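You operate a simulated robot arm through the tools that you are given. There is no shell and no other tool. Be economical: measure what you need, move in short steps, check, and stop when the job is done.

You are at the controls of a simulated two-armed robot. One attempt, no reset.

## Task
Lift the sagging cage door true, then shut and lock it.
Fine: free the hinge clamp lever, turn the hinge nut till the pointer stands between the lines, clamp again; the door lock knob ends locked.

The check looks at the end state, three seconds after you hand in, the way a careful person would. Anything else that was tipped, shoved, dropped, spilled or broken makes it a failure.

## Robot
Two 7-joint arms with fingered hands on one trunk that stands fixed in place. Base frame: the origin is at the foot of the trunk, x ahead of it, y to its left, z up. Lengths are in mm, angles in rad, forces in N, time in s.
The left shoulder is at [70, 139, 1083], the right one opposite. With the tool pointing down near the work surface each hand reaches from about 420 to 820 mm from the base axis, measured 20 degrees to its own side. Payload 3.9 kg a hand.
The tool frame of a hand sits at the grasp point between the pads (the TCP): z along the fingers, y along the line on which they close. The tips reach 29 mm beyond it. Largest opening 100 mm; the body of the gripper starts 34 mm behind the TCP. The gripper is a hand of 5 fingers: y runs from the thumb to the fingers, the wrist lies at [-15, -105, -177] in the tool frame.
Orientation is that of the tool frame in the base frame, as a unit quaternion [w, x, y, z]. With the fingers straight down and the wrist toward the robot, the tool's x, y and z point along [0, 1, 0], [1, 0, 0] and [0, 0, -1] of the base frame.

## Interface
- The arms move only by the tool servo_tool. It takes "left_increments", "right_increments" or both (then of equal length, played together; a hand with none holds still); each is a list of rows, each a list of 6 numbers: the shift along the tool's x, y, z in mm, then the turn, a rotation vector about the tool's x, y, z in rad. In form: [[dx, dy, dz, ax, ay, az], ...]. A call has 1 to 12 rows; each row shifts and turns the commanded pose from where the row before left it, along the tool's axes as they then stand. Each row takes 0.2 s and may step no farther than 50 mm and 0.15 rad from the row before; otherwise, the whole call is refused. Where a pose cannot be reached the arm comes as near as it can. A force on the tool above 40 N (or 10 N above the force at the start of the call, whichever is more), or a blocked arm, ends the call early, and 0.2 s more pass. In this call time passes only in rows, and 0.2 s behind the last. It gives the time, the measured TCP pose, the force on the tool (base axes), the opening and the grip force at its end, in the units of the frame above (readings bear some noise), with the torque about the TCP (base axes, N m) and any sound that the robot's microphone picked up.
- Cameras (640 x 400 px; columns grow to the right, rows downward): "scene" is now at [137.9, 20.2, 1409.9]; the picture's right is [0.27, -0.96, 0.00], its down [-0.44, -0.12, -0.89] and it looks along [0.86, 0.24, -0.45] (base axes); focal length 266 px, centre (320, 200). "left" rides on the left gripper at [-66, -86, -121] in its tool frame; the picture's right is [-0.76, -0.31, 0.58], its down [0.59, -0.70, 0.40] and it looks along [0.28, 0.64, 0.71] (tool axes); focal length 247 px, centre (320, 200). "right" rides on the right gripper at [66, -86, -121] in its tool frame; the picture's right is [-0.76, 0.31, -0.58], its down [-0.59, -0.70, 0.40] and it looks along [-0.28, 0.64, 0.71] (tool axes); focal length 247 px, centre (320, 200).
- capture(camera): a new picture of that camera. The clock stands still meanwhile.
- move_column(by): slides the trunk up (or, below 0, down) by that many mm; the arms and the scene camera ride with it, the base frame stays. It gives what a move gives, with no picture.
- move_fingers(index, middle, ring, little, thumb_bend, thumb_turn, hand): sets how far each is bent, from 0 (flat) to 1 (curled in); at 0.3 the hand is open as for a grip, at 0.7 the pads meet at the TCP. One left out holds its place. A second passes; each finger stops where it meets its share of the squeeze, and holds until it gets a number again. It is the only way to open and close the hand. It gives what a move gives, with no picture; readings hold the bend of each and the force on index, middle, ring, little, thumb and palm. thumb_turn goes from beside the hand (0) to across from the fingers (1), as for a grip.
- pan_tilt(pan, tilt): turns the head with the scene camera to pan (to the left, within 1.501 rad either way) and tilt (down, from -0.506 to 1.204), counted from straight ahead of the robot. It gives what a move gives.
- point_at(camera, pixels): for up to 12 pixels [column, row] of the newest picture of that camera ("zoom" is the newest enlarged one), the place [x, y, z] in the base frame of the surface seen there, good to about 3 mm, but the place of the scene camera against the robot may be out by one fixed shift of up to 12 mm in any direction. The clock stands still meanwhile.
- inspect(camera, box): a new picture of the part [left, top, right, bottom] of that camera's present view, enlarged. The clock stands still meanwhile.
- job_done(): hands the job in; it is judged then, once.

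Keep the steps short. Do not move on a guess: measure, check each grasp and each placing, and mend mistakes. In all there are 80 turns and 56 pictures (those below and enlarged ones count). Leave the grippers open and the arms clear of the work at the hand-in unless told otherwise, and finish with a single line.

The tools are called after "Emit:" as a command line: name --argument value ..., lists and objects as JSON in quotes. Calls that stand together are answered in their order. servo_tool: Moves the arms, as the interface text tells. Its arguments: {"type":"object","properties":{"left_increments":{"type":"array"},"right_increments":{"type":"array"}},"required":[]} The other tools are called the same way: move_column (by) slides the trunk up or down; move_fingers (index, middle, ring, little, thumb_bend, thumb_turn, hand) moves the fingers one by one; pan_tilt (pan, tilt) turns the head that bears the scene camera; capture (camera) takes a picture; point_at (camera, pixels) gives the place of the surface under pixels of a picture; inspect (camera, box) takes an enlarged picture of a part of a camera's view; job_done () hands the job in.

At the start:

```text
time_s: 0.0
left_tcp_pos: [349.0, 255.4, 1257.8]
left_orientation: [0.0, 0.649, 0.761, 0.0]
left_ft_force: [0.5, -1.1, 0.2]
left_ft_torque: [0.0, -0.01, 0.01]
left_gripper_width: 99.8
left_grasp_force: 0.0
left_shape: jaw
left_bend: [0.3, 0.3, 0.3, 0.3, 0.3, 0.98]
left_finger forces: [0.0, 0.0, 0.0, 0.0, 0.0, 0.0]
right_tcp_pos: [416.3, -119.7, 1266.0]
right_orientation: [0.0, 0.649, 0.761, -0.001]
right_ft_force: [0.4, 0.4, -0.2]
right_ft_torque: [-0.02, 0.02, -0.03]
right_gripper_width: 99.7
right_grasp_force: 0.0
right_shape: jaw
right_bend: [0.3, 0.3, 0.3, 0.3, 0.3, 0.98]
right_finger forces: [0.1, 0.0, 0.0, 0.0, 0.0, 0.0]
trunk travel left (down, up): [-725.0, 115.0]
head pan, tilt: [0.272, 0.469]
```

scene: 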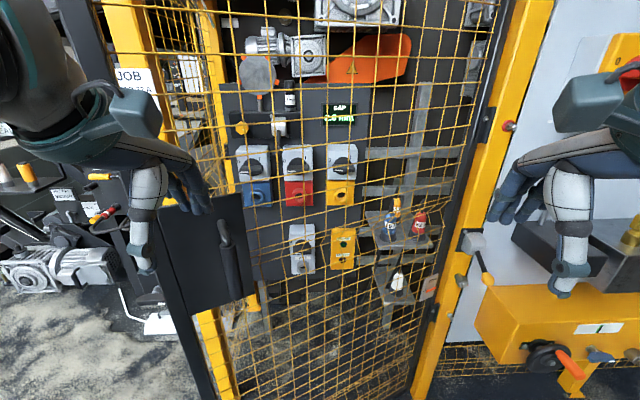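
right: 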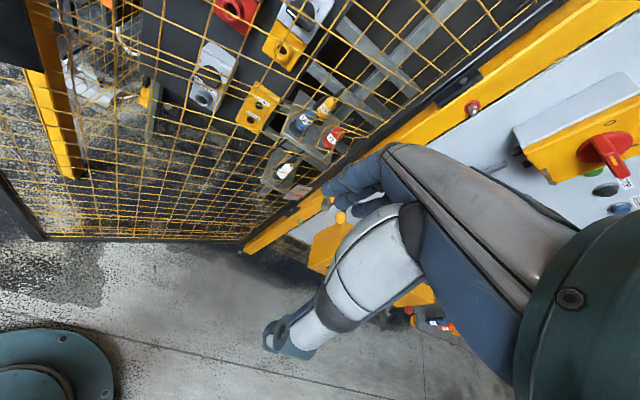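
left: 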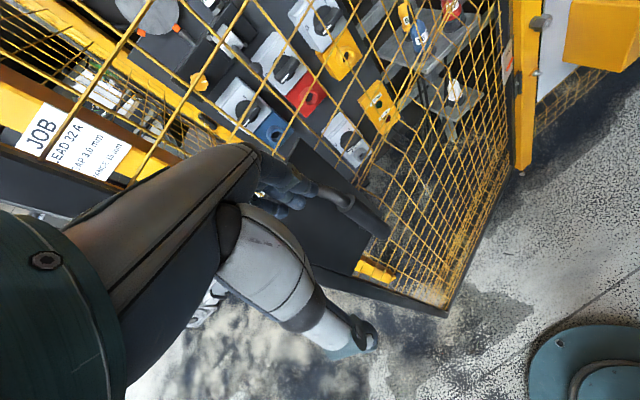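

I see a mesh cage door, ajar, with its hinge post on the right and a handle plate at lower left. I'll enlarge the hinge side and the lock side.

Emit:
inspect --camera "scene" --box '[420, 90, 580, 330]'

Emit:
inspect --camera "scene" --box '[100, 50, 300, 350]'

```text
1.67 times, centred on (500, 210) of scene
```

zoom: 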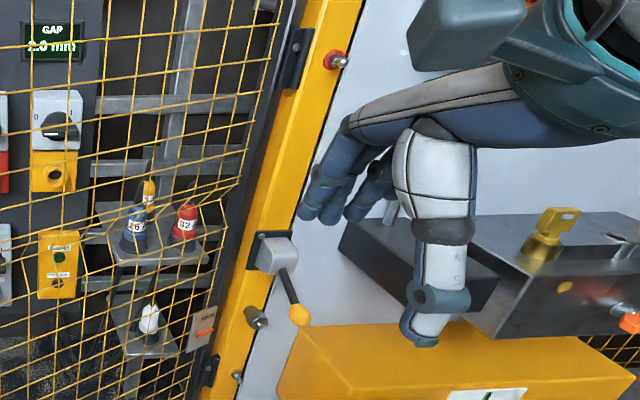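

```text
1.33 times, centred on (200, 200) of scene
```

zoom: 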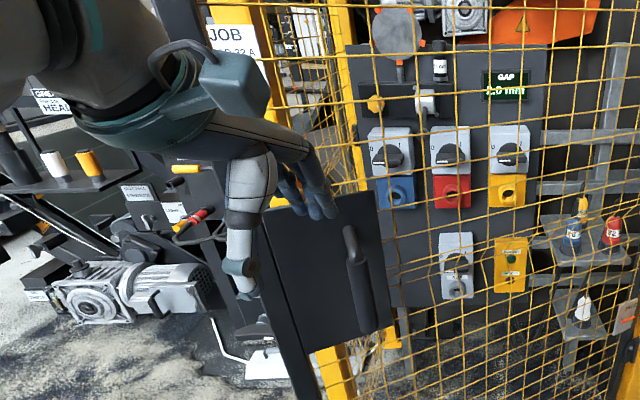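

Next I'll zoom in on the clamp, nut and pointer.

Emit:
inspect --camera "scene" --box '[410, 225, 510, 325]'

Emit:
point_at --camera "scene" --pixels '[[471, 239], [483, 262], [489, 280], [462, 281], [430, 288], [508, 126], [224, 240], [237, 280], [242, 196], [200, 395], [435, 310], [489, 115]]'

```text
4.00 times, centred on (460, 275) of scene
```

zoom: 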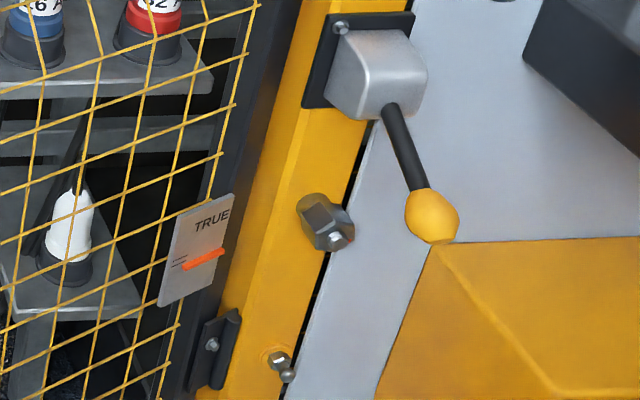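

```text
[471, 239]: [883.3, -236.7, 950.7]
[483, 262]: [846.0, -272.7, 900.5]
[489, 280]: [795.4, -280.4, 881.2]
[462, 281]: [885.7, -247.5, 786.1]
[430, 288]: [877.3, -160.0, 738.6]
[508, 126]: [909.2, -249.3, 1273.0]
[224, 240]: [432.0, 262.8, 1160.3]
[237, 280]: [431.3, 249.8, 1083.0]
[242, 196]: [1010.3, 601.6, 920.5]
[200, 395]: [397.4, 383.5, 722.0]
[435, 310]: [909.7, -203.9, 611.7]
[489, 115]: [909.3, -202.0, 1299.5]
```

The door hinges near (910, -203) and its free edge is near (397, 383), so it stands about 41° open. I'll pan left to find the lock knob.

Emit:
pan_tilt --pan 0.65 --tilt 0.45

Emit:
capture --camera "scene"

```text
time_s: 0.8
left_tcp_pos: [350.2, 254.8, 1257.7]
left_orientation: [0.0, 0.648, 0.761, 0.0]
left_ft_force: [0.0, 0.5, 0.8]
left_ft_torque: [0.04, 0.01, -0.04]
left_gripper_width: 99.9
left_grasp_force: 0.1
left_shape: jaw
left_bend: [0.3, 0.3, 0.3, 0.3, 0.3, 0.98]
left_finger forces: [0.0, 0.0, 0.1, 0.1, 0.0, 0.0]
right_tcp_pos: [417.1, -119.9, 1265.7]
right_orientation: [0.0, 0.648, 0.761, 0.0]
right_ft_force: [0.7, -1.0, -0.2]
right_ft_torque: [-0.01, -0.01, 0.01]
right_gripper_width: 99.7
right_grasp_force: 0.2
right_shape: jaw
right_bend: [0.3, 0.3, 0.3, 0.3, 0.3, 0.98]
right_finger forces: [0.0, 0.0, 0.0, 0.1, 0.0, 0.0]
trunk travel left (down, up): [-725.0, 115.0]
head pan, tilt: [0.649, 0.45]
```

```text
49 pictures are left
```

scene: 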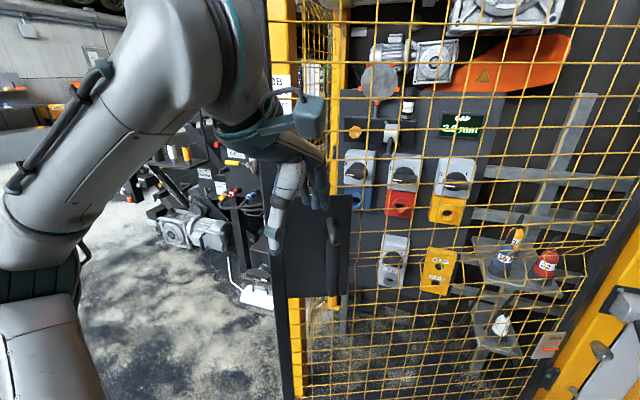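

Emit:
inspect --camera "scene" --box '[240, 60, 440, 200]'

Emit:
point_at --camera "scene" --pixels '[[284, 30], [282, 78], [340, 20], [356, 130], [391, 130], [335, 230], [290, 350], [310, 240], [345, 270], [333, 280], [276, 280], [300, 330]]'

```text
2.86 times, centred on (340, 130) of scene
```

zoom: 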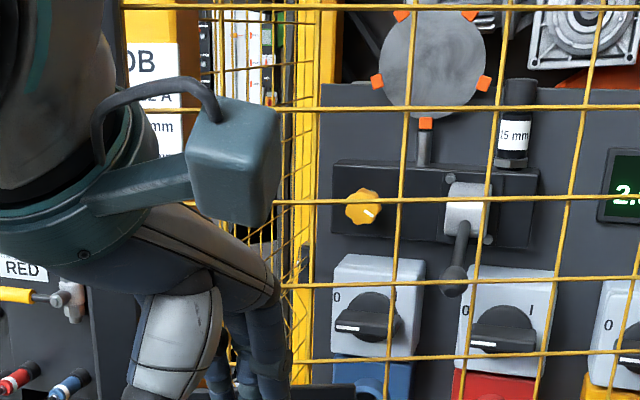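

```text
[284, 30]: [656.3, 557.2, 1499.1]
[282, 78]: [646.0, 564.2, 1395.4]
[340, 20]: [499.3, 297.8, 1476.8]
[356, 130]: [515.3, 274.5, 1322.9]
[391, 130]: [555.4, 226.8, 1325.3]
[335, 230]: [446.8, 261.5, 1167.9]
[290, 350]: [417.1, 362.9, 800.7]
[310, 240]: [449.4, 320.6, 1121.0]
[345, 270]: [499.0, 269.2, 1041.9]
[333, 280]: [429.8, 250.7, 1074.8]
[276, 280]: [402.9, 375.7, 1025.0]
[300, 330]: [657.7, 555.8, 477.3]
```

The left frame post is at about (656, 557), so the door needs roughly 23° to close. The left hand hides the latch area, so I'll pull it back to the right and look again.

Emit:
servo_tool --left_increments '[[-30, -15, 0, 0, 0, 0], [-30, -15, 0, 0, 0, 0], [-30, -10, 0, 0, 0, 0], [-30, -10, 0, 0, 0, 0], [-30, 0, 0, 0, 0, 0]]'

Emit:
capture --camera "scene"

Emit:
capture --camera "left"

```text
time_s: 2.0
left_tcp_pos: [324.4, 97.1, 1259.9]
left_orientation: [-0.001, 0.649, 0.761, 0.0]
left_ft_force: [1.1, 0.0, -0.5]
left_ft_torque: [-0.01, 0.0, 0.02]
left_gripper_width: 99.9
left_grasp_force: 0.1
left_shape: jaw
left_bend: [0.3, 0.3, 0.3, 0.3, 0.3, 0.98]
left_finger forces: [0.0, 0.0, 0.1, 0.0, 0.1, 0.0]
right_tcp_pos: [415.3, -120.2, 1265.8]
right_orientation: [0.0, 0.648, 0.761, 0.0]
right_ft_force: [-0.1, -0.3, -0.7]
right_ft_torque: [0.01, 0.0, -0.02]
right_gripper_width: 99.6
right_grasp_force: 0.1
right_shape: jaw
right_bend: [0.3, 0.3, 0.3, 0.3, 0.3, 0.98]
right_finger forces: [0.1, 0.1, 0.0, 0.0, 0.0, 0.0]
trunk travel left (down, up): [-725.0, 115.0]
head pan, tilt: [0.649, 0.45]
```

```text
47 pictures are left
```

scene: 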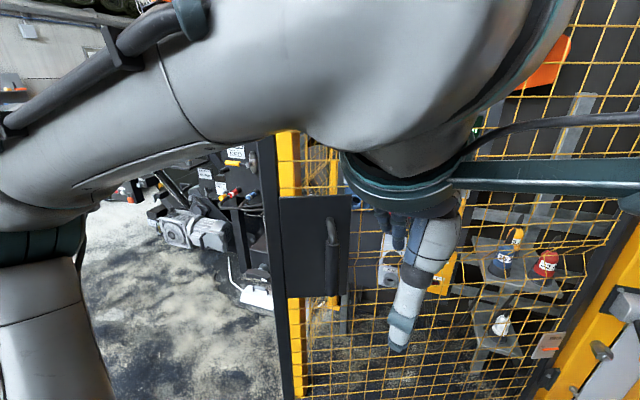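

```text
46 pictures are left
```

left: 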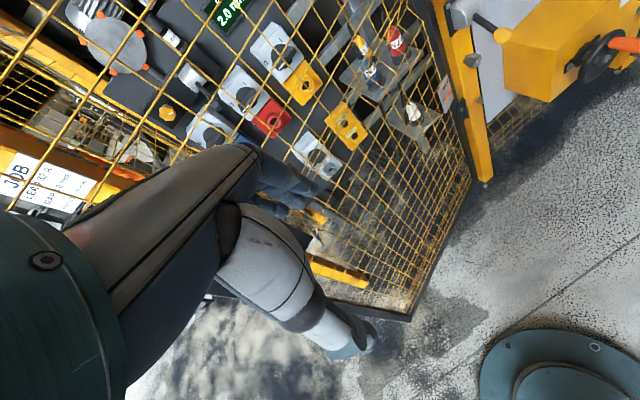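

There is something dark and round left of the post, around (252, 163). I'll enlarge it.

Emit:
inspect --camera "scene" --box '[215, 130, 355, 310]'

Emit:
point_at --camera "scene" --pixels '[[252, 163], [258, 200], [262, 272], [290, 160], [290, 190], [327, 225], [284, 205], [349, 205], [345, 285], [288, 290], [331, 285], [297, 370]]'

```text
2.22 times, centred on (285, 220) of scene
```

zoom: 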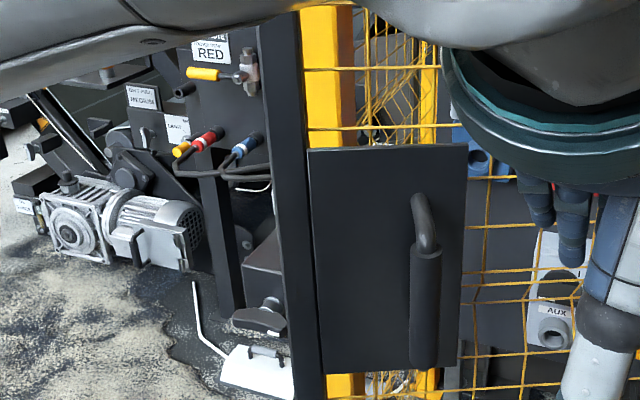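

```text
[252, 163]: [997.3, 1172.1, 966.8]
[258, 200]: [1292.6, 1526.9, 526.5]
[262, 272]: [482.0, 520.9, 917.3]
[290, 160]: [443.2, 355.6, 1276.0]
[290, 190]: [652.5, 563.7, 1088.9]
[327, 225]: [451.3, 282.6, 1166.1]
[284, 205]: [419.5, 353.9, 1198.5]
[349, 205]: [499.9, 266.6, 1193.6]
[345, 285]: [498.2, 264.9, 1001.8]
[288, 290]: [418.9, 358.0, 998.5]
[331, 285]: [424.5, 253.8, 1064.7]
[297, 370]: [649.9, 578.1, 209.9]
```

A box with a wing knob shows beside the post at (262, 272), at about (482, 521, 917). I'll look closer.

Emit:
inspect --camera "scene" --box '[225, 215, 305, 305]'

Emit:
point_at --camera "scene" --pixels '[[264, 263], [272, 245], [265, 235], [256, 275], [270, 273], [274, 232], [258, 262], [264, 250]]'

```text
4.44 times, centred on (265, 260) of scene
```

zoom: 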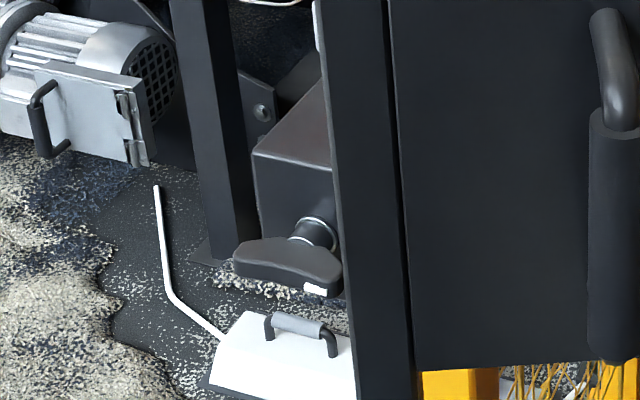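

```text
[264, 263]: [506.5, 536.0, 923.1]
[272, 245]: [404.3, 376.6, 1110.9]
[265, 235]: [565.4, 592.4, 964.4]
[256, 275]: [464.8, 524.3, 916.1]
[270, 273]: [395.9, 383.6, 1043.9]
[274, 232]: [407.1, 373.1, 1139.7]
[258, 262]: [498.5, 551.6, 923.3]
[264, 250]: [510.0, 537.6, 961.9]
```

The lock is a wing knob on a box on the left post. The hinge comes first, so I'll turn the head to the right.

Emit:
pan_tilt --pan -0.2 --tilt 0.6

Emit:
capture --camera "scene"

```text
time_s: 3.2
left_tcp_pos: [323.7, 100.0, 1259.2]
left_orientation: [0.0, 0.649, 0.761, 0.001]
left_ft_force: [0.3, 0.1, 0.2]
left_ft_torque: [0.01, 0.01, 0.0]
left_gripper_width: 100.3
left_grasp_force: 0.0
left_shape: jaw
left_bend: [0.3, 0.3, 0.3, 0.3, 0.3, 0.98]
left_finger forces: [0.1, 0.0, 0.0, 0.0, 0.1, 0.0]
right_tcp_pos: [415.2, -119.6, 1267.4]
right_orientation: [0.0, 0.648, 0.762, 0.0]
right_ft_force: [-0.6, 0.0, 1.3]
right_ft_torque: [-0.01, -0.02, 0.01]
right_gripper_width: 99.7
right_grasp_force: 0.0
right_shape: jaw
right_bend: [0.3, 0.3, 0.3, 0.3, 0.3, 0.98]
right_finger forces: [0.1, 0.1, 0.1, 0.0, 0.0, 0.1]
trunk travel left (down, up): [-725.0, 115.0]
head pan, tilt: [-0.201, 0.6]
```

```text
43 pictures are left
```

scene: 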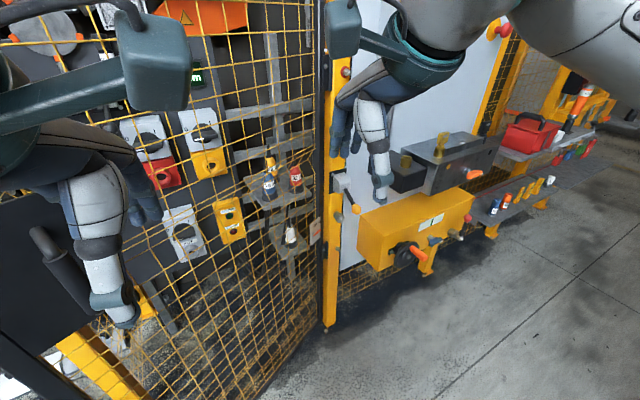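

Emit:
inspect --camera "scene" --box '[300, 165, 375, 265]'

Emit:
point_at --camera "zoom" --pixels '[[300, 60], [330, 80]]'

```text
4.00 times, centred on (338, 215) of scene
```

zoom: 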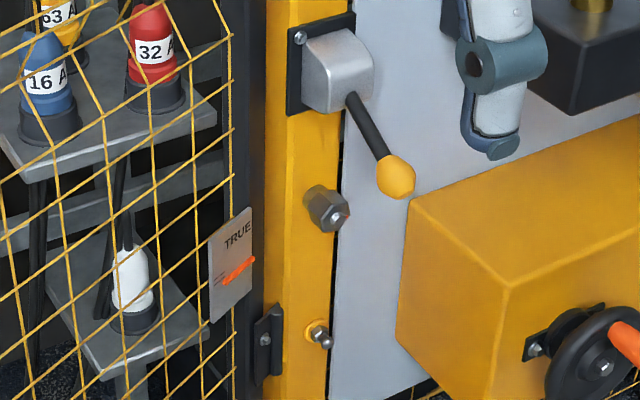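

```text
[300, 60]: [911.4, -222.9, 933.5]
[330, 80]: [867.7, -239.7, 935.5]
```

Emit:
point_at --camera "zoom" --pixels '[[340, 70], [357, 105], [373, 135], [395, 180], [330, 212], [338, 213], [313, 198], [295, 220], [232, 270], [250, 262], [216, 282], [321, 337]]'

```text
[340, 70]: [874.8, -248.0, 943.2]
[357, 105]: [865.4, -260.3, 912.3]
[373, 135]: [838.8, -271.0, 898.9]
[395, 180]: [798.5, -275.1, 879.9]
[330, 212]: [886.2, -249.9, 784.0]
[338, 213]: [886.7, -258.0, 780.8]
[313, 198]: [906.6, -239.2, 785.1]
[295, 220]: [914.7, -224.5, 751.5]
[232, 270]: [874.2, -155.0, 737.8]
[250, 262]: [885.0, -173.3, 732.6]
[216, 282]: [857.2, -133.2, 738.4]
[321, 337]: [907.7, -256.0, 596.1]
```

Emit:
point_at --camera "zoom" --pixels '[[412, 205], [508, 290], [625, 130], [500, 350], [600, 365], [560, 60], [495, 145], [470, 190], [370, 300], [337, 210], [322, 225], [345, 200]]'

Emit:
inspect --camera "scene" --box '[305, 205, 345, 250]'

```text
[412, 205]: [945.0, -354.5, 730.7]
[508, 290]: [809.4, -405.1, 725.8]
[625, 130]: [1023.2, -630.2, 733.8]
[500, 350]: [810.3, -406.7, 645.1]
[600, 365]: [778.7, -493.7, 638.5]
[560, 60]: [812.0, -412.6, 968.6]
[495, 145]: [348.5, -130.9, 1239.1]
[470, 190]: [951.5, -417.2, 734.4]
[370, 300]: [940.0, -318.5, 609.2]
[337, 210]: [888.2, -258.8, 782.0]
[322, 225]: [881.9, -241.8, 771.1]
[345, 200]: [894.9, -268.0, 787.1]
```

```text
8.89 times, centred on (325, 228) of scene
```

zoom: 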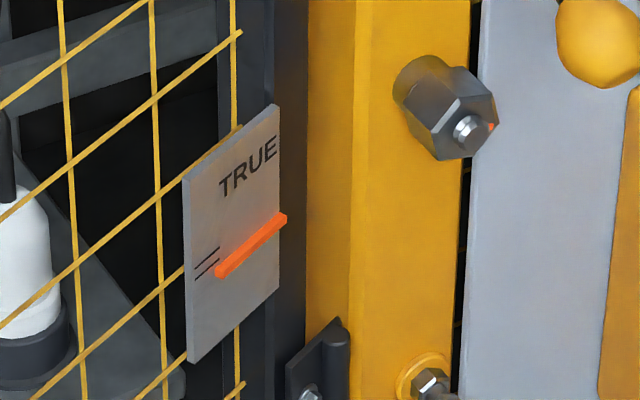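

The nut is near (885, -256, 781). The clamp lever sticks outward and down from (866, -260, 912) to its knob at (798, -275, 880). The pointer sits just below the two lines. I'll lower the trunk 200 mm to bring the right arm to working height.

Emit:
move_column --by -200

Emit:
servo_tool --right_increments '[[-20, 40, 0, 0, 0, -0.08], [-20, 40, 0, 0, 0, -0.083], [-20, 40, 0, 0, 0, 0], [-20, 30, 0, 0, 0, 0]]'

```text
time_s: 5.4
left_tcp_pos: [323.3, 100.7, 1060.7]
left_orientation: [-0.001, 0.65, 0.76, 0.0]
left_ft_force: [-0.2, 0.8, 0.4]
left_ft_torque: [-0.01, -0.03, 0.01]
left_gripper_width: 99.9
left_grasp_force: 0.1
left_shape: jaw
left_bend: [0.3, 0.3, 0.3, 0.3, 0.3, 0.98]
left_finger forces: [0.0, 0.0, 0.1, 0.0, 0.0, 0.0]
right_tcp_pos: [416.2, -118.8, 1066.6]
right_orientation: [0.0, 0.649, 0.761, 0.0]
right_ft_force: [0.8, 0.6, 0.2]
right_ft_torque: [0.0, -0.03, -0.02]
right_gripper_width: 99.9
right_grasp_force: 0.1
right_shape: jaw
right_bend: [0.3, 0.3, 0.3, 0.3, 0.3, 0.98]
right_finger forces: [0.0, 0.0, 0.1, 0.0, 0.1, 0.1]
trunk travel left (down, up): [-525.0, 315.0]
head pan, tilt: [-0.201, 0.6]
```

```text
time_s: 6.4
left_tcp_pos: [323.7, 98.6, 1059.4]
left_orientation: [0.0, 0.649, 0.761, 0.0]
left_ft_force: [-0.1, -0.1, -0.8]
left_ft_torque: [0.02, 0.01, -0.01]
left_gripper_width: 99.8
left_grasp_force: 0.0
left_shape: jaw
left_bend: [0.3, 0.3, 0.3, 0.3, 0.3, 0.98]
left_finger forces: [0.0, 0.0, 0.0, 0.1, 0.0, 0.0]
right_tcp_pos: [437.2, -126.3, 1066.6]
right_orientation: [-0.001, 0.634, 0.774, 0.001]
right_ft_force: [-0.1, 0.7, 0.0]
right_ft_torque: [0.0, 0.01, 0.01]
right_gripper_width: 99.7
right_grasp_force: 0.0
right_shape: jaw
right_bend: [0.3, 0.3, 0.3, 0.3, 0.3, 0.98]
right_finger forces: [0.1, 0.0, 0.0, 0.0, 0.0, 0.0]
right hand out of reach, approached as far as the arm can: row 1, 2, 3, 4
trunk travel left (down, up): [-525.0, 315.0]
head pan, tilt: [-0.201, 0.6]
```

That pose was out of reach because the wrist stood too high above the shoulder. I'll turn the hand to point forward, which lowers the wrist, and then see how far it reaches.

Emit:
servo_tool --right_increments '[[0, 0, 0, -0.143, 0, 0], [0, 0, 0, -0.143, 0, 0], [0, 0, 0, -0.143, 0, 0], [0, 0, 0, -0.143, 0, 0], [0, 0, 0, -0.143, 0, 0], [0, 0, 0, -0.143, 0, 0], [0, 0, 0, -0.143, 0, 0], [0, 0, 0, -0.143, 0, 0], [0, 0, 0, -0.143, 0, 0], [0, 0, 0, -0.143, 0, 0], [0, 0, 0, -0.141, 0, 0]]'

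```text
time_s: 8.8
left_tcp_pos: [323.4, 100.2, 1058.9]
left_orientation: [0.0, 0.649, 0.761, 0.0]
left_ft_force: [0.5, 0.2, -0.4]
left_ft_torque: [-0.01, 0.02, -0.04]
left_gripper_width: 99.6
left_grasp_force: 0.0
left_shape: jaw
left_bend: [0.3, 0.3, 0.3, 0.3, 0.3, 0.98]
left_finger forces: [0.0, 0.0, 0.1, 0.0, 0.0, 0.1]
right_tcp_pos: [468.3, -121.5, 1093.3]
right_orientation: [0.447, 0.449, 0.547, 0.548]
right_ft_force: [-0.1, 0.3, 0.5]
right_ft_torque: [-0.01, -0.03, -0.02]
right_gripper_width: 99.9
right_grasp_force: 0.1
right_shape: jaw
right_bend: [0.3, 0.3, 0.3, 0.3, 0.3, 0.98]
right_finger forces: [0.0, 0.1, 0.0, 0.0, 0.0, 0.0]
right hand out of reach, approached as far as the arm can: row 8, 9, 10
trunk travel left (down, up): [-525.0, 315.0]
head pan, tilt: [-0.201, 0.6]
```

The hand now points forward, at yaw about 0.2. I'll lower the trunk 200 mm more and bring the right hand in front of the lever.

Emit:
move_column --by -200

Emit:
servo_tool --right_increments '[[-36, 0, 25, 0, 0, 0], [-36, 0, 25, 0, 0, 0], [-36, 0, 25, 0, 0, 0], [-36, 0, 25, 0, 0, 0], [-36, 0, 25, 0, 0, 0], [-36, 0, 25, 0, 0, 0]]'

Emit:
capture --camera "right"

Emit:
capture --camera "scene"

```text
time_s: 11.0
left_tcp_pos: [324.0, 99.6, 859.1]
left_orientation: [0.0, 0.649, 0.761, -0.001]
left_ft_force: [-0.3, -0.3, 0.6]
left_ft_torque: [0.0, 0.02, -0.02]
left_gripper_width: 99.9
left_grasp_force: 0.1
left_shape: jaw
left_bend: [0.3, 0.3, 0.3, 0.3, 0.3, 0.98]
left_finger forces: [0.0, 0.0, 0.1, 0.0, 0.0, 0.0]
right_tcp_pos: [469.1, -123.5, 895.4]
right_orientation: [0.448, 0.448, 0.546, 0.548]
right_ft_force: [0.7, 0.0, 0.2]
right_ft_torque: [-0.02, 0.03, 0.01]
right_gripper_width: 100.1
right_grasp_force: 0.1
right_shape: jaw
right_bend: [0.3, 0.3, 0.3, 0.3, 0.3, 0.98]
right_finger forces: [0.0, 0.0, 0.0, 0.1, 0.1, 0.0]
trunk travel left (down, up): [-325.0, 515.0]
head pan, tilt: [-0.201, 0.6]
```

```text
time_s: 12.4
left_tcp_pos: [323.6, 99.4, 859.9]
left_orientation: [0.0, 0.649, 0.761, -0.001]
left_ft_force: [-0.2, -0.9, -0.8]
left_ft_torque: [-0.02, -0.01, 0.03]
left_gripper_width: 99.8
left_grasp_force: 0.1
left_shape: jaw
left_bend: [0.3, 0.3, 0.3, 0.3, 0.3, 0.98]
left_finger forces: [0.0, 0.0, 0.0, 0.1, 0.1, 0.0]
right_tcp_pos: [658.2, -306.7, 893.9]
right_orientation: [0.448, 0.448, 0.547, 0.548]
right_ft_force: [0.3, -0.4, -0.5]
right_ft_torque: [0.02, 0.03, -0.02]
right_gripper_width: 100.0
right_grasp_force: 0.1
right_shape: jaw
right_bend: [0.3, 0.3, 0.3, 0.3, 0.3, 0.98]
right_finger forces: [0.1, 0.0, 0.0, 0.1, 0.0, 0.0]
trunk travel left (down, up): [-325.0, 515.0]
head pan, tilt: [-0.201, 0.6]
```

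```text
40 pictures are left
```

right: 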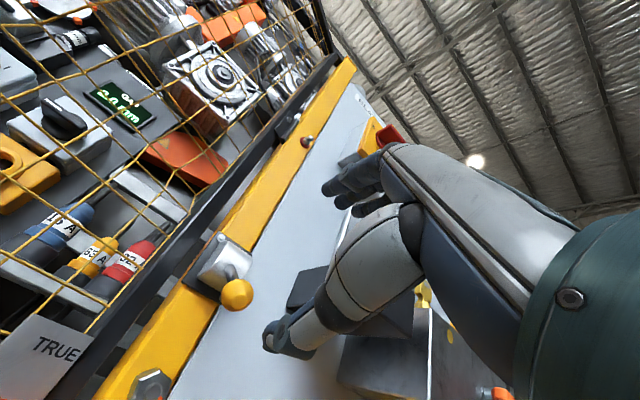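

```text
39 pictures are left
```

scene: 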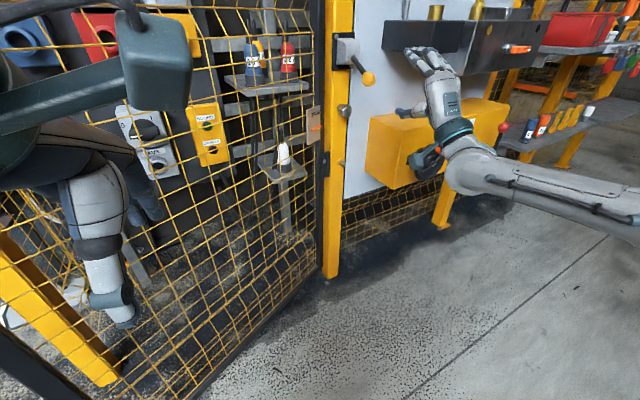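

The reach is good and the right camera sees the hardware. I'll measure the knob at (236, 294), the block, the nut and the plate with it.

Emit:
point_at --camera "right" --pixels '[[236, 294], [222, 262], [232, 250], [232, 268], [205, 288], [152, 385], [165, 378], [220, 310], [190, 330], [50, 350]]'

Emit:
inspect --camera "right" --box '[100, 220, 290, 400]'

Emit:
inspect --camera "scene" --box '[290, 20, 400, 200]'

Emit:
point_at --camera "scene" --pixels '[[369, 78], [356, 62], [345, 111]]'

```text
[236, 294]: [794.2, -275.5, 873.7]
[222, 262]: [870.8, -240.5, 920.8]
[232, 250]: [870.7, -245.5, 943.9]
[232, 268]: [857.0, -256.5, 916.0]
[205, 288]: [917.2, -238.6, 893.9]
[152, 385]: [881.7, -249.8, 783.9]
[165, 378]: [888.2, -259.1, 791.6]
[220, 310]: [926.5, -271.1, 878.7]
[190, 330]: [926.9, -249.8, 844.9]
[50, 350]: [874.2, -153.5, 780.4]
```

```text
2.22 times, centred on (195, 310) of right
```

zoom: 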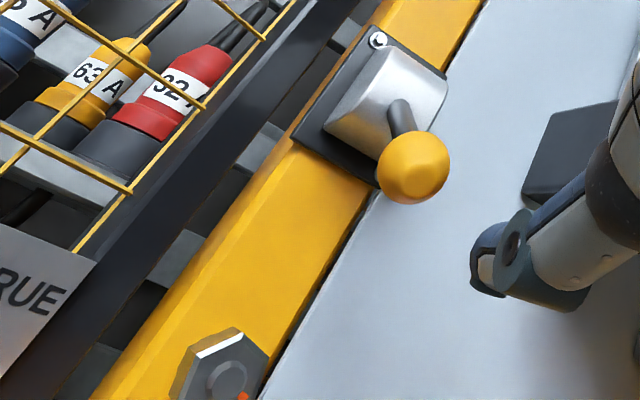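

```text
2.22 times, centred on (345, 110) of scene
```

zoom: 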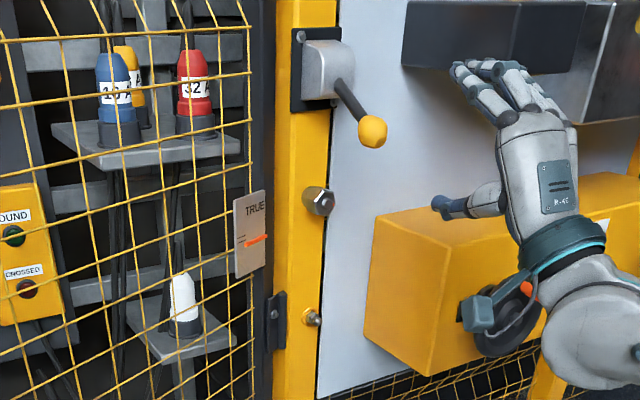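

```text
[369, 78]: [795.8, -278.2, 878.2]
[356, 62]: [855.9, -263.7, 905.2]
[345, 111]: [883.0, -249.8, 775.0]
```

Both cameras agree to a few mm. The knob centre is about (810, -275, 877) and it is roughly 36 mm across. I'll bring the open right hand around the knob, fingers above and thumb below, stopping a little short.

Emit:
servo_tool --right_increments '[[0, -4, 30, 0, 0, 0], [0, -4, 30, 0, 0, 0], [0, -4, 30, 0, 0, 0], [0, -4, 25, 0, 0, 0], [1, 0, 20, 0, 0, 0], [0, 0, 10, 0, 0, 0]]'

Emit:
capture --camera "right"

Emit:
inspect --camera "scene" --box '[290, 20, 450, 170]'

```text
time_s: 13.8
left_tcp_pos: [323.0, 99.7, 858.7]
left_orientation: [0.0, 0.649, 0.761, 0.001]
left_ft_force: [-0.2, 0.5, -0.3]
left_ft_torque: [0.01, -0.01, 0.0]
left_gripper_width: 99.7
left_grasp_force: 0.1
left_shape: jaw
left_bend: [0.3, 0.3, 0.3, 0.3, 0.3, 0.98]
left_finger forces: [0.0, 0.0, 0.0, 0.0, 0.0, 0.0]
right_tcp_pos: [800.8, -276.4, 880.6]
right_orientation: [0.447, 0.449, 0.546, 0.548]
right_ft_force: [0.4, 0.4, 0.0]
right_ft_torque: [-0.01, -0.01, 0.03]
right_gripper_width: 99.8
right_grasp_force: 0.1
right_shape: jaw
right_bend: [0.3, 0.3, 0.3, 0.3, 0.3, 0.98]
right_finger forces: [0.0, 0.2, 0.0, 0.1, 0.0, 0.0]
trunk travel left (down, up): [-325.0, 515.0]
head pan, tilt: [-0.201, 0.6]
```

```text
36 pictures are left
```

right: 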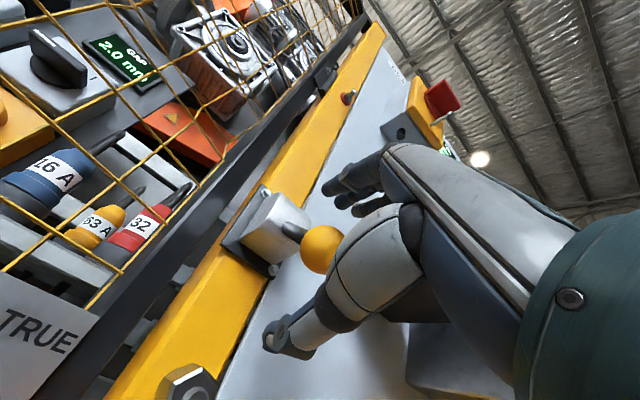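

```text
2.67 times, centred on (370, 95) of scene
```

zoom: 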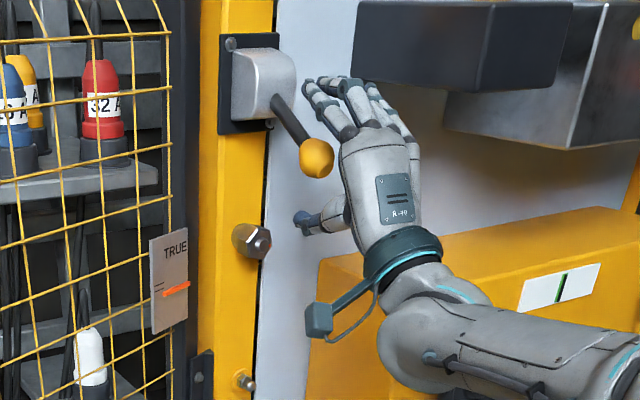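

The knob looks slightly to the left of the palm. I'll measure it again and locate the finger parts.

Emit:
point_at --camera "right" --pixels '[[315, 250], [303, 250], [320, 232], [322, 268], [285, 232], [265, 235], [345, 185], [290, 335], [360, 245]]'

Emit:
point_at --camera "zoom" --pixels '[[318, 158], [312, 92], [350, 95], [304, 220], [395, 200], [290, 120]]'

```text
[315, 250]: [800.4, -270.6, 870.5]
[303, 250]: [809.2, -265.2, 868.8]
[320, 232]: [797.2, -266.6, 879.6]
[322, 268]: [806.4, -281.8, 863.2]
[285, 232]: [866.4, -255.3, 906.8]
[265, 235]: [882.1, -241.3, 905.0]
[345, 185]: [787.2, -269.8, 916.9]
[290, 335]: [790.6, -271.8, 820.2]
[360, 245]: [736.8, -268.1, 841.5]
```

```text
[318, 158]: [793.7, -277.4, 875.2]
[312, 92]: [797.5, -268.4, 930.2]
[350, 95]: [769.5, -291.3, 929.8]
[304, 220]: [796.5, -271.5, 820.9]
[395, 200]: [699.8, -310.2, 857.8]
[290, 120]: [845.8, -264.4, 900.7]
```

The knob lies between the thumb tip and the fingertips. I'll close gently.

Emit:
move_fingers --hand "right" --index 0.6 --middle 0.6 --ring 0.6 --little 0.6 --thumb_bend 0.6 --thumb_turn 1

Emit:
capture --camera "right"

```text
time_s: 14.8
left_tcp_pos: [322.8, 99.8, 859.8]
left_orientation: [0.0, 0.649, 0.761, 0.0]
left_ft_force: [0.7, -0.2, 0.2]
left_ft_torque: [0.01, -0.02, -0.01]
left_gripper_width: 99.7
left_grasp_force: 0.0
left_shape: jaw
left_bend: [0.3, 0.3, 0.3, 0.3, 0.3, 0.98]
left_finger forces: [0.0, 0.1, 0.1, 0.0, 0.0, 0.1]
right_tcp_pos: [799.8, -277.1, 879.3]
right_orientation: [0.448, 0.449, 0.546, 0.547]
right_ft_force: [0.3, 0.1, -0.4]
right_ft_torque: [0.0, 0.01, 0.01]
right_gripper_width: 26.1
right_grasp_force: 0.2
right_shape: fingers
right_bend: [0.6, 0.6, 0.6, 0.6, 0.6, 1.0]
right_finger forces: [0.1, 0.0, 0.0, 0.1, 0.5, 0.0]
trunk travel left (down, up): [-325.0, 515.0]
head pan, tilt: [-0.201, 0.6]
```

```text
34 pictures are left
```

right: 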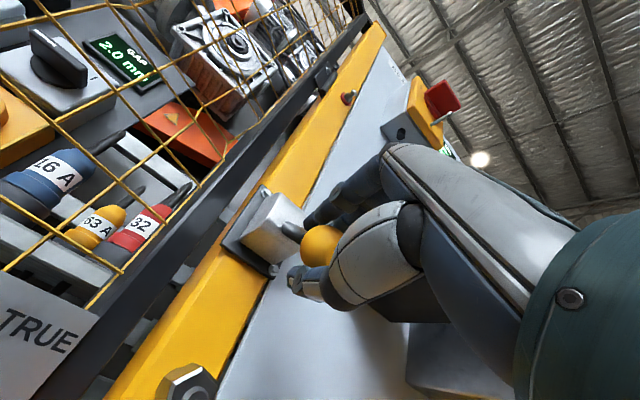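

Emit:
move_fingers --hand "right" --index 0.75 --middle 0.75 --ring 0.75 --little 0.75 --thumb_bend 0.72

```text
time_s: 15.8
left_tcp_pos: [321.9, 100.2, 859.1]
left_orientation: [0.0, 0.649, 0.761, 0.0]
left_ft_force: [0.8, -0.3, 0.4]
left_ft_torque: [0.03, -0.01, 0.03]
left_gripper_width: 99.8
left_grasp_force: 0.1
left_shape: jaw
left_bend: [0.3, 0.3, 0.3, 0.3, 0.3, 0.98]
left_finger forces: [0.0, 0.0, 0.0, 0.1, 0.0, 0.1]
right_tcp_pos: [800.4, -276.8, 880.2]
right_orientation: [0.448, 0.448, 0.546, 0.548]
right_ft_force: [5.4, 0.0, 3.6]
right_ft_torque: [0.07, -0.21, -0.07]
right_gripper_width: 20.4
right_grasp_force: 11.5
right_shape: fingers
right_bend: [0.62, 0.65, 0.75, 0.75, 0.64, 1.0]
right_finger forces: [6.5, 6.9, 0.1, 0.1, 9.9, 0.0]
trunk travel left (down, up): [-325.0, 515.0]
head pan, tilt: [-0.201, 0.6]
```

Index, middle and thumb hold the knob. I'll probe by lifting a few mm.

Emit:
servo_tool --right_increments '[[0, 4, 0, 0, 0, 0], [0, 4, 0, 0, 0, 0], [0, 4, 0, 0, 0, 0]]'

```text
time_s: 16.6
left_tcp_pos: [324.7, 97.8, 859.9]
left_orientation: [0.0, 0.649, 0.761, 0.0]
left_ft_force: [1.3, -0.2, -0.8]
left_ft_torque: [0.01, 0.04, 0.02]
left_gripper_width: 99.7
left_grasp_force: 0.0
left_shape: jaw
left_bend: [0.3, 0.3, 0.3, 0.3, 0.3, 0.98]
left_finger forces: [0.0, 0.1, 0.1, 0.0, 0.0, 0.1]
right_tcp_pos: [800.0, -276.8, 889.0]
right_orientation: [0.447, 0.45, 0.548, 0.545]
right_ft_force: [-6.5, -0.2, -10.6]
right_ft_torque: [-0.01, 0.16, 0.04]
right_gripper_width: 20.4
right_grasp_force: 12.5
right_shape: fingers
right_bend: [0.72, 0.71, 0.75, 0.75, 0.64, 1.0]
right_finger forces: [5.8, 4.8, 0.1, 0.0, 14.7, 0.0]
trunk travel left (down, up): [-325.0, 515.0]
head pan, tilt: [-0.201, 0.6]
```

The lever resists with force down and outward, which fits an arc. I'll follow an arc upward and outward.

Emit:
servo_tool --right_increments '[[0, 4, -3, 0, 0, 0], [0, 4, -3, 0, 0, 0], [0, 4, -2, 0, 0, 0], [0, 4, -2, 0, 0, 0]]'

Emit:
inspect --camera "right" --box '[200, 160, 400, 320]'

```text
time_s: 17.6
left_tcp_pos: [324.2, 99.0, 860.1]
left_orientation: [-0.001, 0.649, 0.761, 0.0]
left_ft_force: [0.0, -0.1, -0.8]
left_ft_torque: [-0.04, 0.01, 0.02]
left_gripper_width: 99.8
left_grasp_force: 0.1
left_shape: jaw
left_bend: [0.3, 0.3, 0.3, 0.3, 0.3, 0.98]
left_finger forces: [0.1, 0.0, 0.0, 0.0, 0.0, 0.0]
right_tcp_pos: [792.4, -278.1, 907.1]
right_orientation: [0.448, 0.448, 0.547, 0.548]
right_ft_force: [7.7, -2.1, -3.2]
right_ft_torque: [-0.04, 0.16, 0.01]
right_gripper_width: 17.7
right_grasp_force: 11.7
right_shape: fingers
right_bend: [0.72, 0.68, 0.75, 0.75, 0.65, 1.0]
right_finger forces: [4.7, 7.5, 0.5, 0.0, 9.4, 0.0]
trunk travel left (down, up): [-325.0, 515.0]
head pan, tilt: [-0.201, 0.6]
```

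```text
2.50 times, centred on (300, 240) of right
```

zoom: 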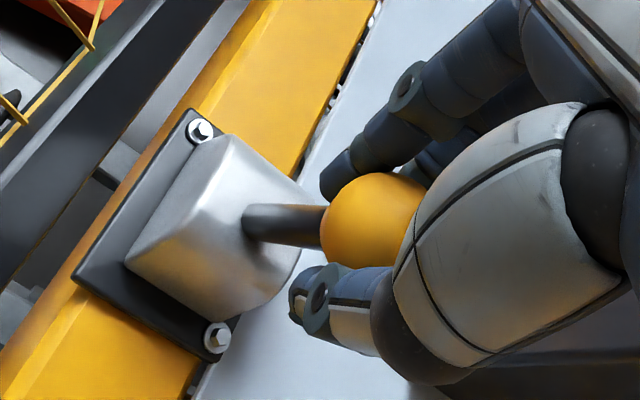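

The lever is lifting with the hand. I'll continue on the arc.

Emit:
servo_tool --right_increments '[[0, 6, -1, 0, 0, 0], [0, 6, 0, 0, 0, 0], [0, 6, 0, 0, 0, 0], [0, 6, 1, 0, 0, 0]]'

```text
time_s: 18.6
left_tcp_pos: [325.0, 98.4, 858.4]
left_orientation: [0.0, 0.649, 0.761, 0.0]
left_ft_force: [0.1, -0.4, -0.3]
left_ft_torque: [0.0, 0.05, 0.01]
left_gripper_width: 100.1
left_grasp_force: 0.0
left_shape: jaw
left_bend: [0.3, 0.3, 0.3, 0.3, 0.3, 0.98]
left_finger forces: [0.0, 0.1, 0.0, 0.1, 0.0, 0.1]
right_tcp_pos: [791.9, -277.5, 930.4]
right_orientation: [0.447, 0.448, 0.547, 0.548]
right_ft_force: [3.0, -1.4, -2.9]
right_ft_torque: [-0.04, 0.14, 0.02]
right_gripper_width: 14.7
right_grasp_force: 10.4
right_shape: fingers
right_bend: [0.72, 0.71, 0.75, 0.75, 0.66, 1.0]
right_finger forces: [4.6, 5.9, 0.5, 0.0, 9.0, 0.0]
trunk travel left (down, up): [-325.0, 515.0]
head pan, tilt: [-0.201, 0.6]
```

Emit:
servo_tool --right_increments '[[0, 5, 3, 0, 0, 0], [0, 5, 4, 0, 0, 0], [0, 5, 4, 0, 0, 0], [0, 5, 4, 0, 0, 0]]'

Emit:
inspect --camera "right" --box '[200, 160, 400, 320]'

Emit:
inspect --camera "scene" --box '[290, 0, 450, 140]'

```text
time_s: 19.6
left_tcp_pos: [321.9, 99.3, 860.3]
left_orientation: [0.0, 0.649, 0.761, 0.001]
left_ft_force: [-0.1, -0.4, 0.4]
left_ft_torque: [0.0, 0.01, -0.02]
left_gripper_width: 99.7
left_grasp_force: 0.0
left_shape: jaw
left_bend: [0.3, 0.3, 0.3, 0.3, 0.3, 0.98]
left_finger forces: [0.0, 0.0, 0.0, 0.0, 0.1, 0.0]
right_tcp_pos: [803.3, -275.3, 954.6]
right_orientation: [0.449, 0.448, 0.546, 0.547]
right_ft_force: [-17.6, 2.1, -3.6]
right_ft_torque: [-0.12, 0.58, 0.06]
right_gripper_width: 14.7
right_grasp_force: 13.3
right_shape: fingers
right_bend: [0.72, 0.72, 0.75, 0.75, 0.67, 1.0]
right_finger forces: [5.8, 3.4, 0.1, 0.0, 17.0, 0.1]
trunk travel left (down, up): [-325.0, 515.0]
head pan, tilt: [-0.201, 0.6]
```

```text
2.50 times, centred on (300, 240) of right
```

zoom: 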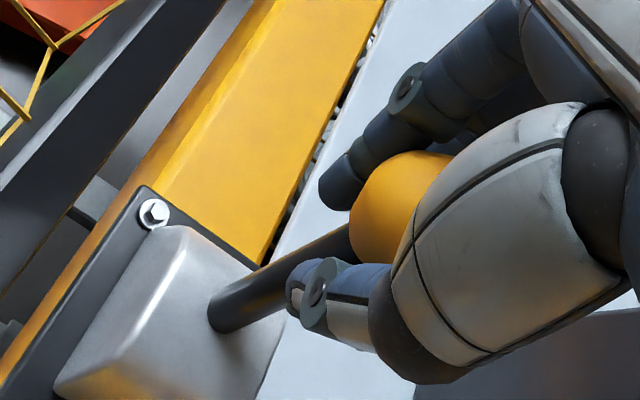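

```text
2.86 times, centred on (370, 70) of scene
```

zoom: 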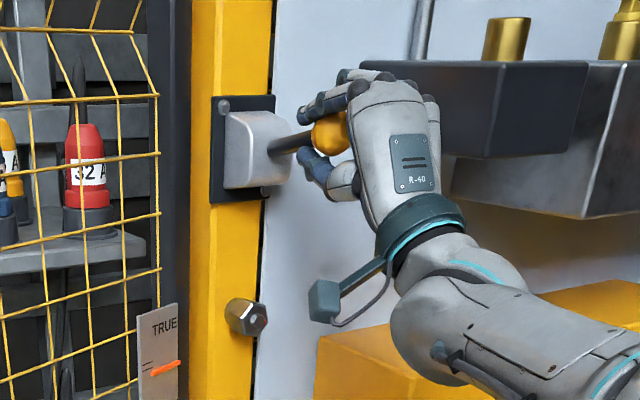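

The lever is now above horizontal and I'm pushing too far inward. I'll go straight up.

Emit:
servo_tool --right_increments '[[0, 5, -1, 0, 0, 0], [0, 5, 0, 0, 0, 0], [0, 5, 1, 0, 0, 0], [0, 5, 2, 0, 0, 0]]'

```text
time_s: 20.6
left_tcp_pos: [323.2, 100.0, 859.0]
left_orientation: [-0.001, 0.649, 0.761, 0.0]
left_ft_force: [-0.6, -0.1, 0.5]
left_ft_torque: [-0.03, -0.04, 0.02]
left_gripper_width: 99.8
left_grasp_force: 0.1
left_shape: jaw
left_bend: [0.3, 0.3, 0.3, 0.3, 0.3, 0.98]
left_finger forces: [0.0, 0.0, 0.0, 0.0, 0.0, 0.0]
right_tcp_pos: [807.1, -272.6, 970.4]
right_orientation: [0.447, 0.448, 0.549, 0.547]
right_ft_force: [-11.0, 7.1, -7.6]
right_ft_torque: [-0.26, 1.22, 0.09]
right_gripper_width: 21.1
right_grasp_force: 23.2
right_shape: fingers
right_bend: [0.64, 0.68, 0.75, 0.75, 0.66, 1.0]
right_finger forces: [9.8, 8.3, 0.1, 0.0, 27.4, 0.0]
trunk travel left (down, up): [-325.0, 515.0]
head pan, tilt: [-0.201, 0.6]
```

Force is building and may mean the end stop. I'll measure where the knob is.

Emit:
inspect --camera "right" --box '[160, 160, 400, 360]'

Emit:
point_at --camera "zoom" --pixels '[[385, 205], [330, 250], [270, 290], [235, 315]]'

```text
2.00 times, centred on (280, 260) of right
```

zoom: 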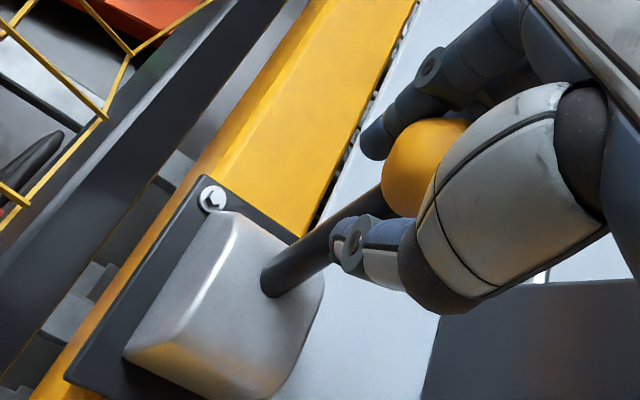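

```text
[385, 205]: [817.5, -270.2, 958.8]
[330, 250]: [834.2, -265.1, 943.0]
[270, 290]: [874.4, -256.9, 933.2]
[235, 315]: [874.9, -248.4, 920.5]
```

The knob went from about 33° below to about 33° above horizontal. One more nudge along the arc will show whether this is the stop.

Emit:
servo_tool --right_increments '[[0, 3, 2, 0, 0, 0], [0, 3, 2, 0, 0, 0], [0, 3, 2, 0, 0, 0]]'

Emit:
point_at --camera "right" --pixels '[[355, 245], [365, 235]]'

```text
time_s: 21.4
left_tcp_pos: [320.7, 99.4, 859.7]
left_orientation: [0.002, 0.649, 0.761, 0.001]
left_ft_force: [0.5, -0.1, -0.1]
left_ft_torque: [0.04, 0.01, 0.01]
left_gripper_width: 99.7
left_grasp_force: 0.0
left_shape: jaw
left_bend: [0.3, 0.3, 0.3, 0.3, 0.3, 0.98]
left_finger forces: [0.0, 0.0, 0.1, 0.0, 0.1, 0.1]
right_tcp_pos: [810.4, -272.7, 981.8]
right_orientation: [0.448, 0.447, 0.546, 0.548]
right_ft_force: [-29.1, 7.1, -13.4]
right_ft_torque: [-0.4, 1.72, 0.14]
right_gripper_width: 26.0
right_grasp_force: 28.4
right_shape: fingers
right_bend: [0.63, 0.68, 0.75, 0.75, 0.66, 1.0]
right_finger forces: [10.0, 6.3, 0.1, 0.0, 39.7, 0.1]
trunk travel left (down, up): [-325.0, 515.0]
head pan, tilt: [-0.201, 0.6]
```

```text
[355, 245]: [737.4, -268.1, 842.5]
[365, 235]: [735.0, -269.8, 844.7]
```

Emit:
servo_tool --right_increments '[[0, 3, -5, 0, 0, 0], [0, 4, 0, 0, 0, 0], [0, 4, 0, 0, 0, 0]]'

Emit:
inspect --camera "right" --box '[160, 160, 400, 360]'

```text
time_s: 22.2
left_tcp_pos: [323.5, 98.9, 858.9]
left_orientation: [0.001, 0.649, 0.761, 0.0]
left_ft_force: [0.2, -0.5, -0.4]
left_ft_torque: [-0.01, 0.03, 0.02]
left_gripper_width: 99.9
left_grasp_force: 0.1
left_shape: jaw
left_bend: [0.3, 0.3, 0.3, 0.3, 0.3, 0.98]
left_finger forces: [0.0, 0.0, 0.1, 0.0, 0.0, 0.1]
right_tcp_pos: [808.3, -277.1, 989.8]
right_orientation: [0.448, 0.449, 0.547, 0.546]
right_ft_force: [-19.4, 4.1, -16.5]
right_ft_torque: [-0.17, 1.21, 0.22]
right_gripper_width: 27.8
right_grasp_force: 16.7
right_shape: fingers
right_bend: [0.72, 0.72, 0.75, 0.75, 0.6, 0.99]
right_finger forces: [3.5, 1.7, 0.0, 0.1, 28.6, 0.1]
trunk travel left (down, up): [-325.0, 515.0]
head pan, tilt: [-0.201, 0.6]
```

```text
2.00 times, centred on (280, 260) of right
```

zoom: 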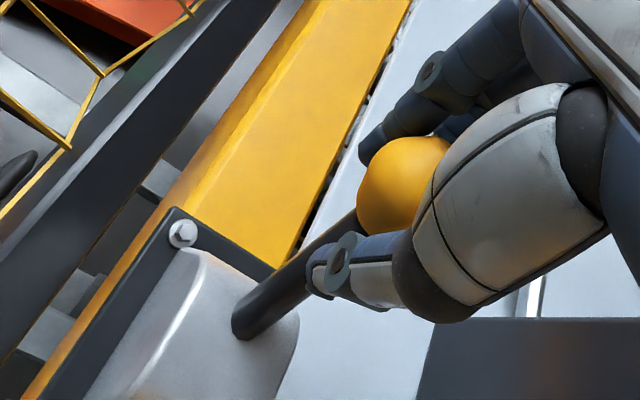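

Emit:
point_at --camera "zoom" --pixels '[[370, 195], [385, 170], [310, 265], [260, 310], [245, 320]]'

```text
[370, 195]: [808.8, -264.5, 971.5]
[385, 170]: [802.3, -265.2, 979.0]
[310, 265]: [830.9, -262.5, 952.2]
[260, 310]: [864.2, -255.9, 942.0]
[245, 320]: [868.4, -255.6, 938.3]
```

The lever has stopped at about +35°, so I'll treat it as freed. I'll open the hand, back off, and check that it stays up.

Emit:
move_fingers --hand "right" --index 0.3 --middle 0.3 --ring 0.3 --little 0.3 --thumb_bend 0.3

Emit:
servo_tool --right_increments '[[0, 0, -30, 0, 0, 0], [0, 0, -35, 0, 0, 0], [0, -35, -25, 0, 0, 0], [0, -40, 0, 0, 0.06, 0], [0, -40, 0, 0, 0.06, 0], [0, -40, 0, 0, 0, 0], [0, -40, 0, 0, 0, 0], [0, -20, 0, 0, 0, 0]]'

Emit:
capture --camera "right"

Emit:
inspect --camera "scene" --box '[290, 20, 450, 170]'

```text
time_s: 23.2
left_tcp_pos: [323.3, 99.3, 858.8]
left_orientation: [0.0, 0.649, 0.761, -0.001]
left_ft_force: [-0.6, -0.5, 0.5]
left_ft_torque: [0.0, 0.02, -0.02]
left_gripper_width: 99.6
left_grasp_force: 0.1
left_shape: jaw
left_bend: [0.3, 0.3, 0.3, 0.3, 0.3, 0.98]
left_finger forces: [0.0, 0.1, 0.0, 0.0, 0.0, 0.0]
right_tcp_pos: [808.2, -274.4, 992.7]
right_orientation: [0.448, 0.449, 0.546, 0.547]
right_ft_force: [-0.4, -0.4, -0.3]
right_ft_torque: [-0.02, -0.04, -0.01]
right_gripper_width: 98.3
right_grasp_force: 0.1
right_shape: fingers
right_bend: [0.3, 0.3, 0.3, 0.3, 0.3, 0.98]
right_finger forces: [0.1, 0.0, 0.1, 0.0, 0.1, 0.1]
trunk travel left (down, up): [-325.0, 515.0]
head pan, tilt: [-0.201, 0.6]
```

```text
time_s: 25.0
left_tcp_pos: [323.5, 100.0, 859.2]
left_orientation: [0.0, 0.649, 0.76, 0.0]
left_ft_force: [0.0, -0.5, -0.2]
left_ft_torque: [0.01, 0.01, 0.0]
left_gripper_width: 99.8
left_grasp_force: 0.0
left_shape: jaw
left_bend: [0.3, 0.3, 0.3, 0.3, 0.3, 0.98]
left_finger forces: [0.0, 0.1, 0.0, 0.0, 0.1, 0.0]
right_tcp_pos: [720.7, -292.4, 774.6]
right_orientation: [0.415, 0.415, 0.573, 0.573]
right_ft_force: [-0.2, -0.4, 0.4]
right_ft_torque: [-0.03, 0.03, 0.03]
right_gripper_width: 98.7
right_grasp_force: 0.1
right_shape: fingers
right_bend: [0.3, 0.3, 0.3, 0.3, 0.3, 0.98]
right_finger forces: [0.1, 0.0, 0.2, 0.0, 0.0, 0.1]
trunk travel left (down, up): [-325.0, 515.0]
head pan, tilt: [-0.201, 0.6]
```

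```text
28 pictures are left
```

right: 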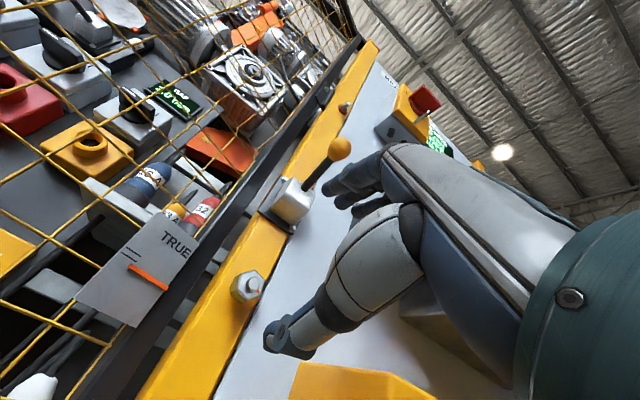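

```text
2.67 times, centred on (370, 95) of scene
```

zoom: 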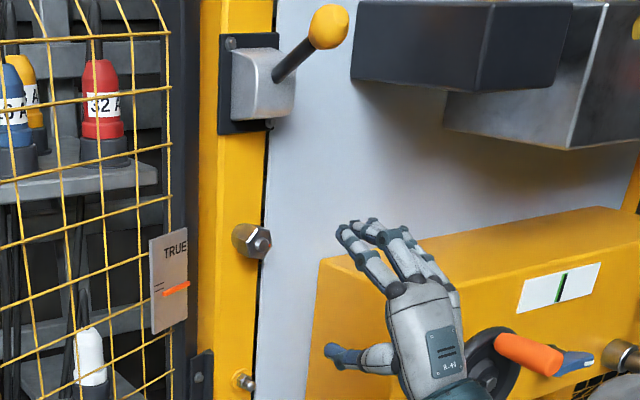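

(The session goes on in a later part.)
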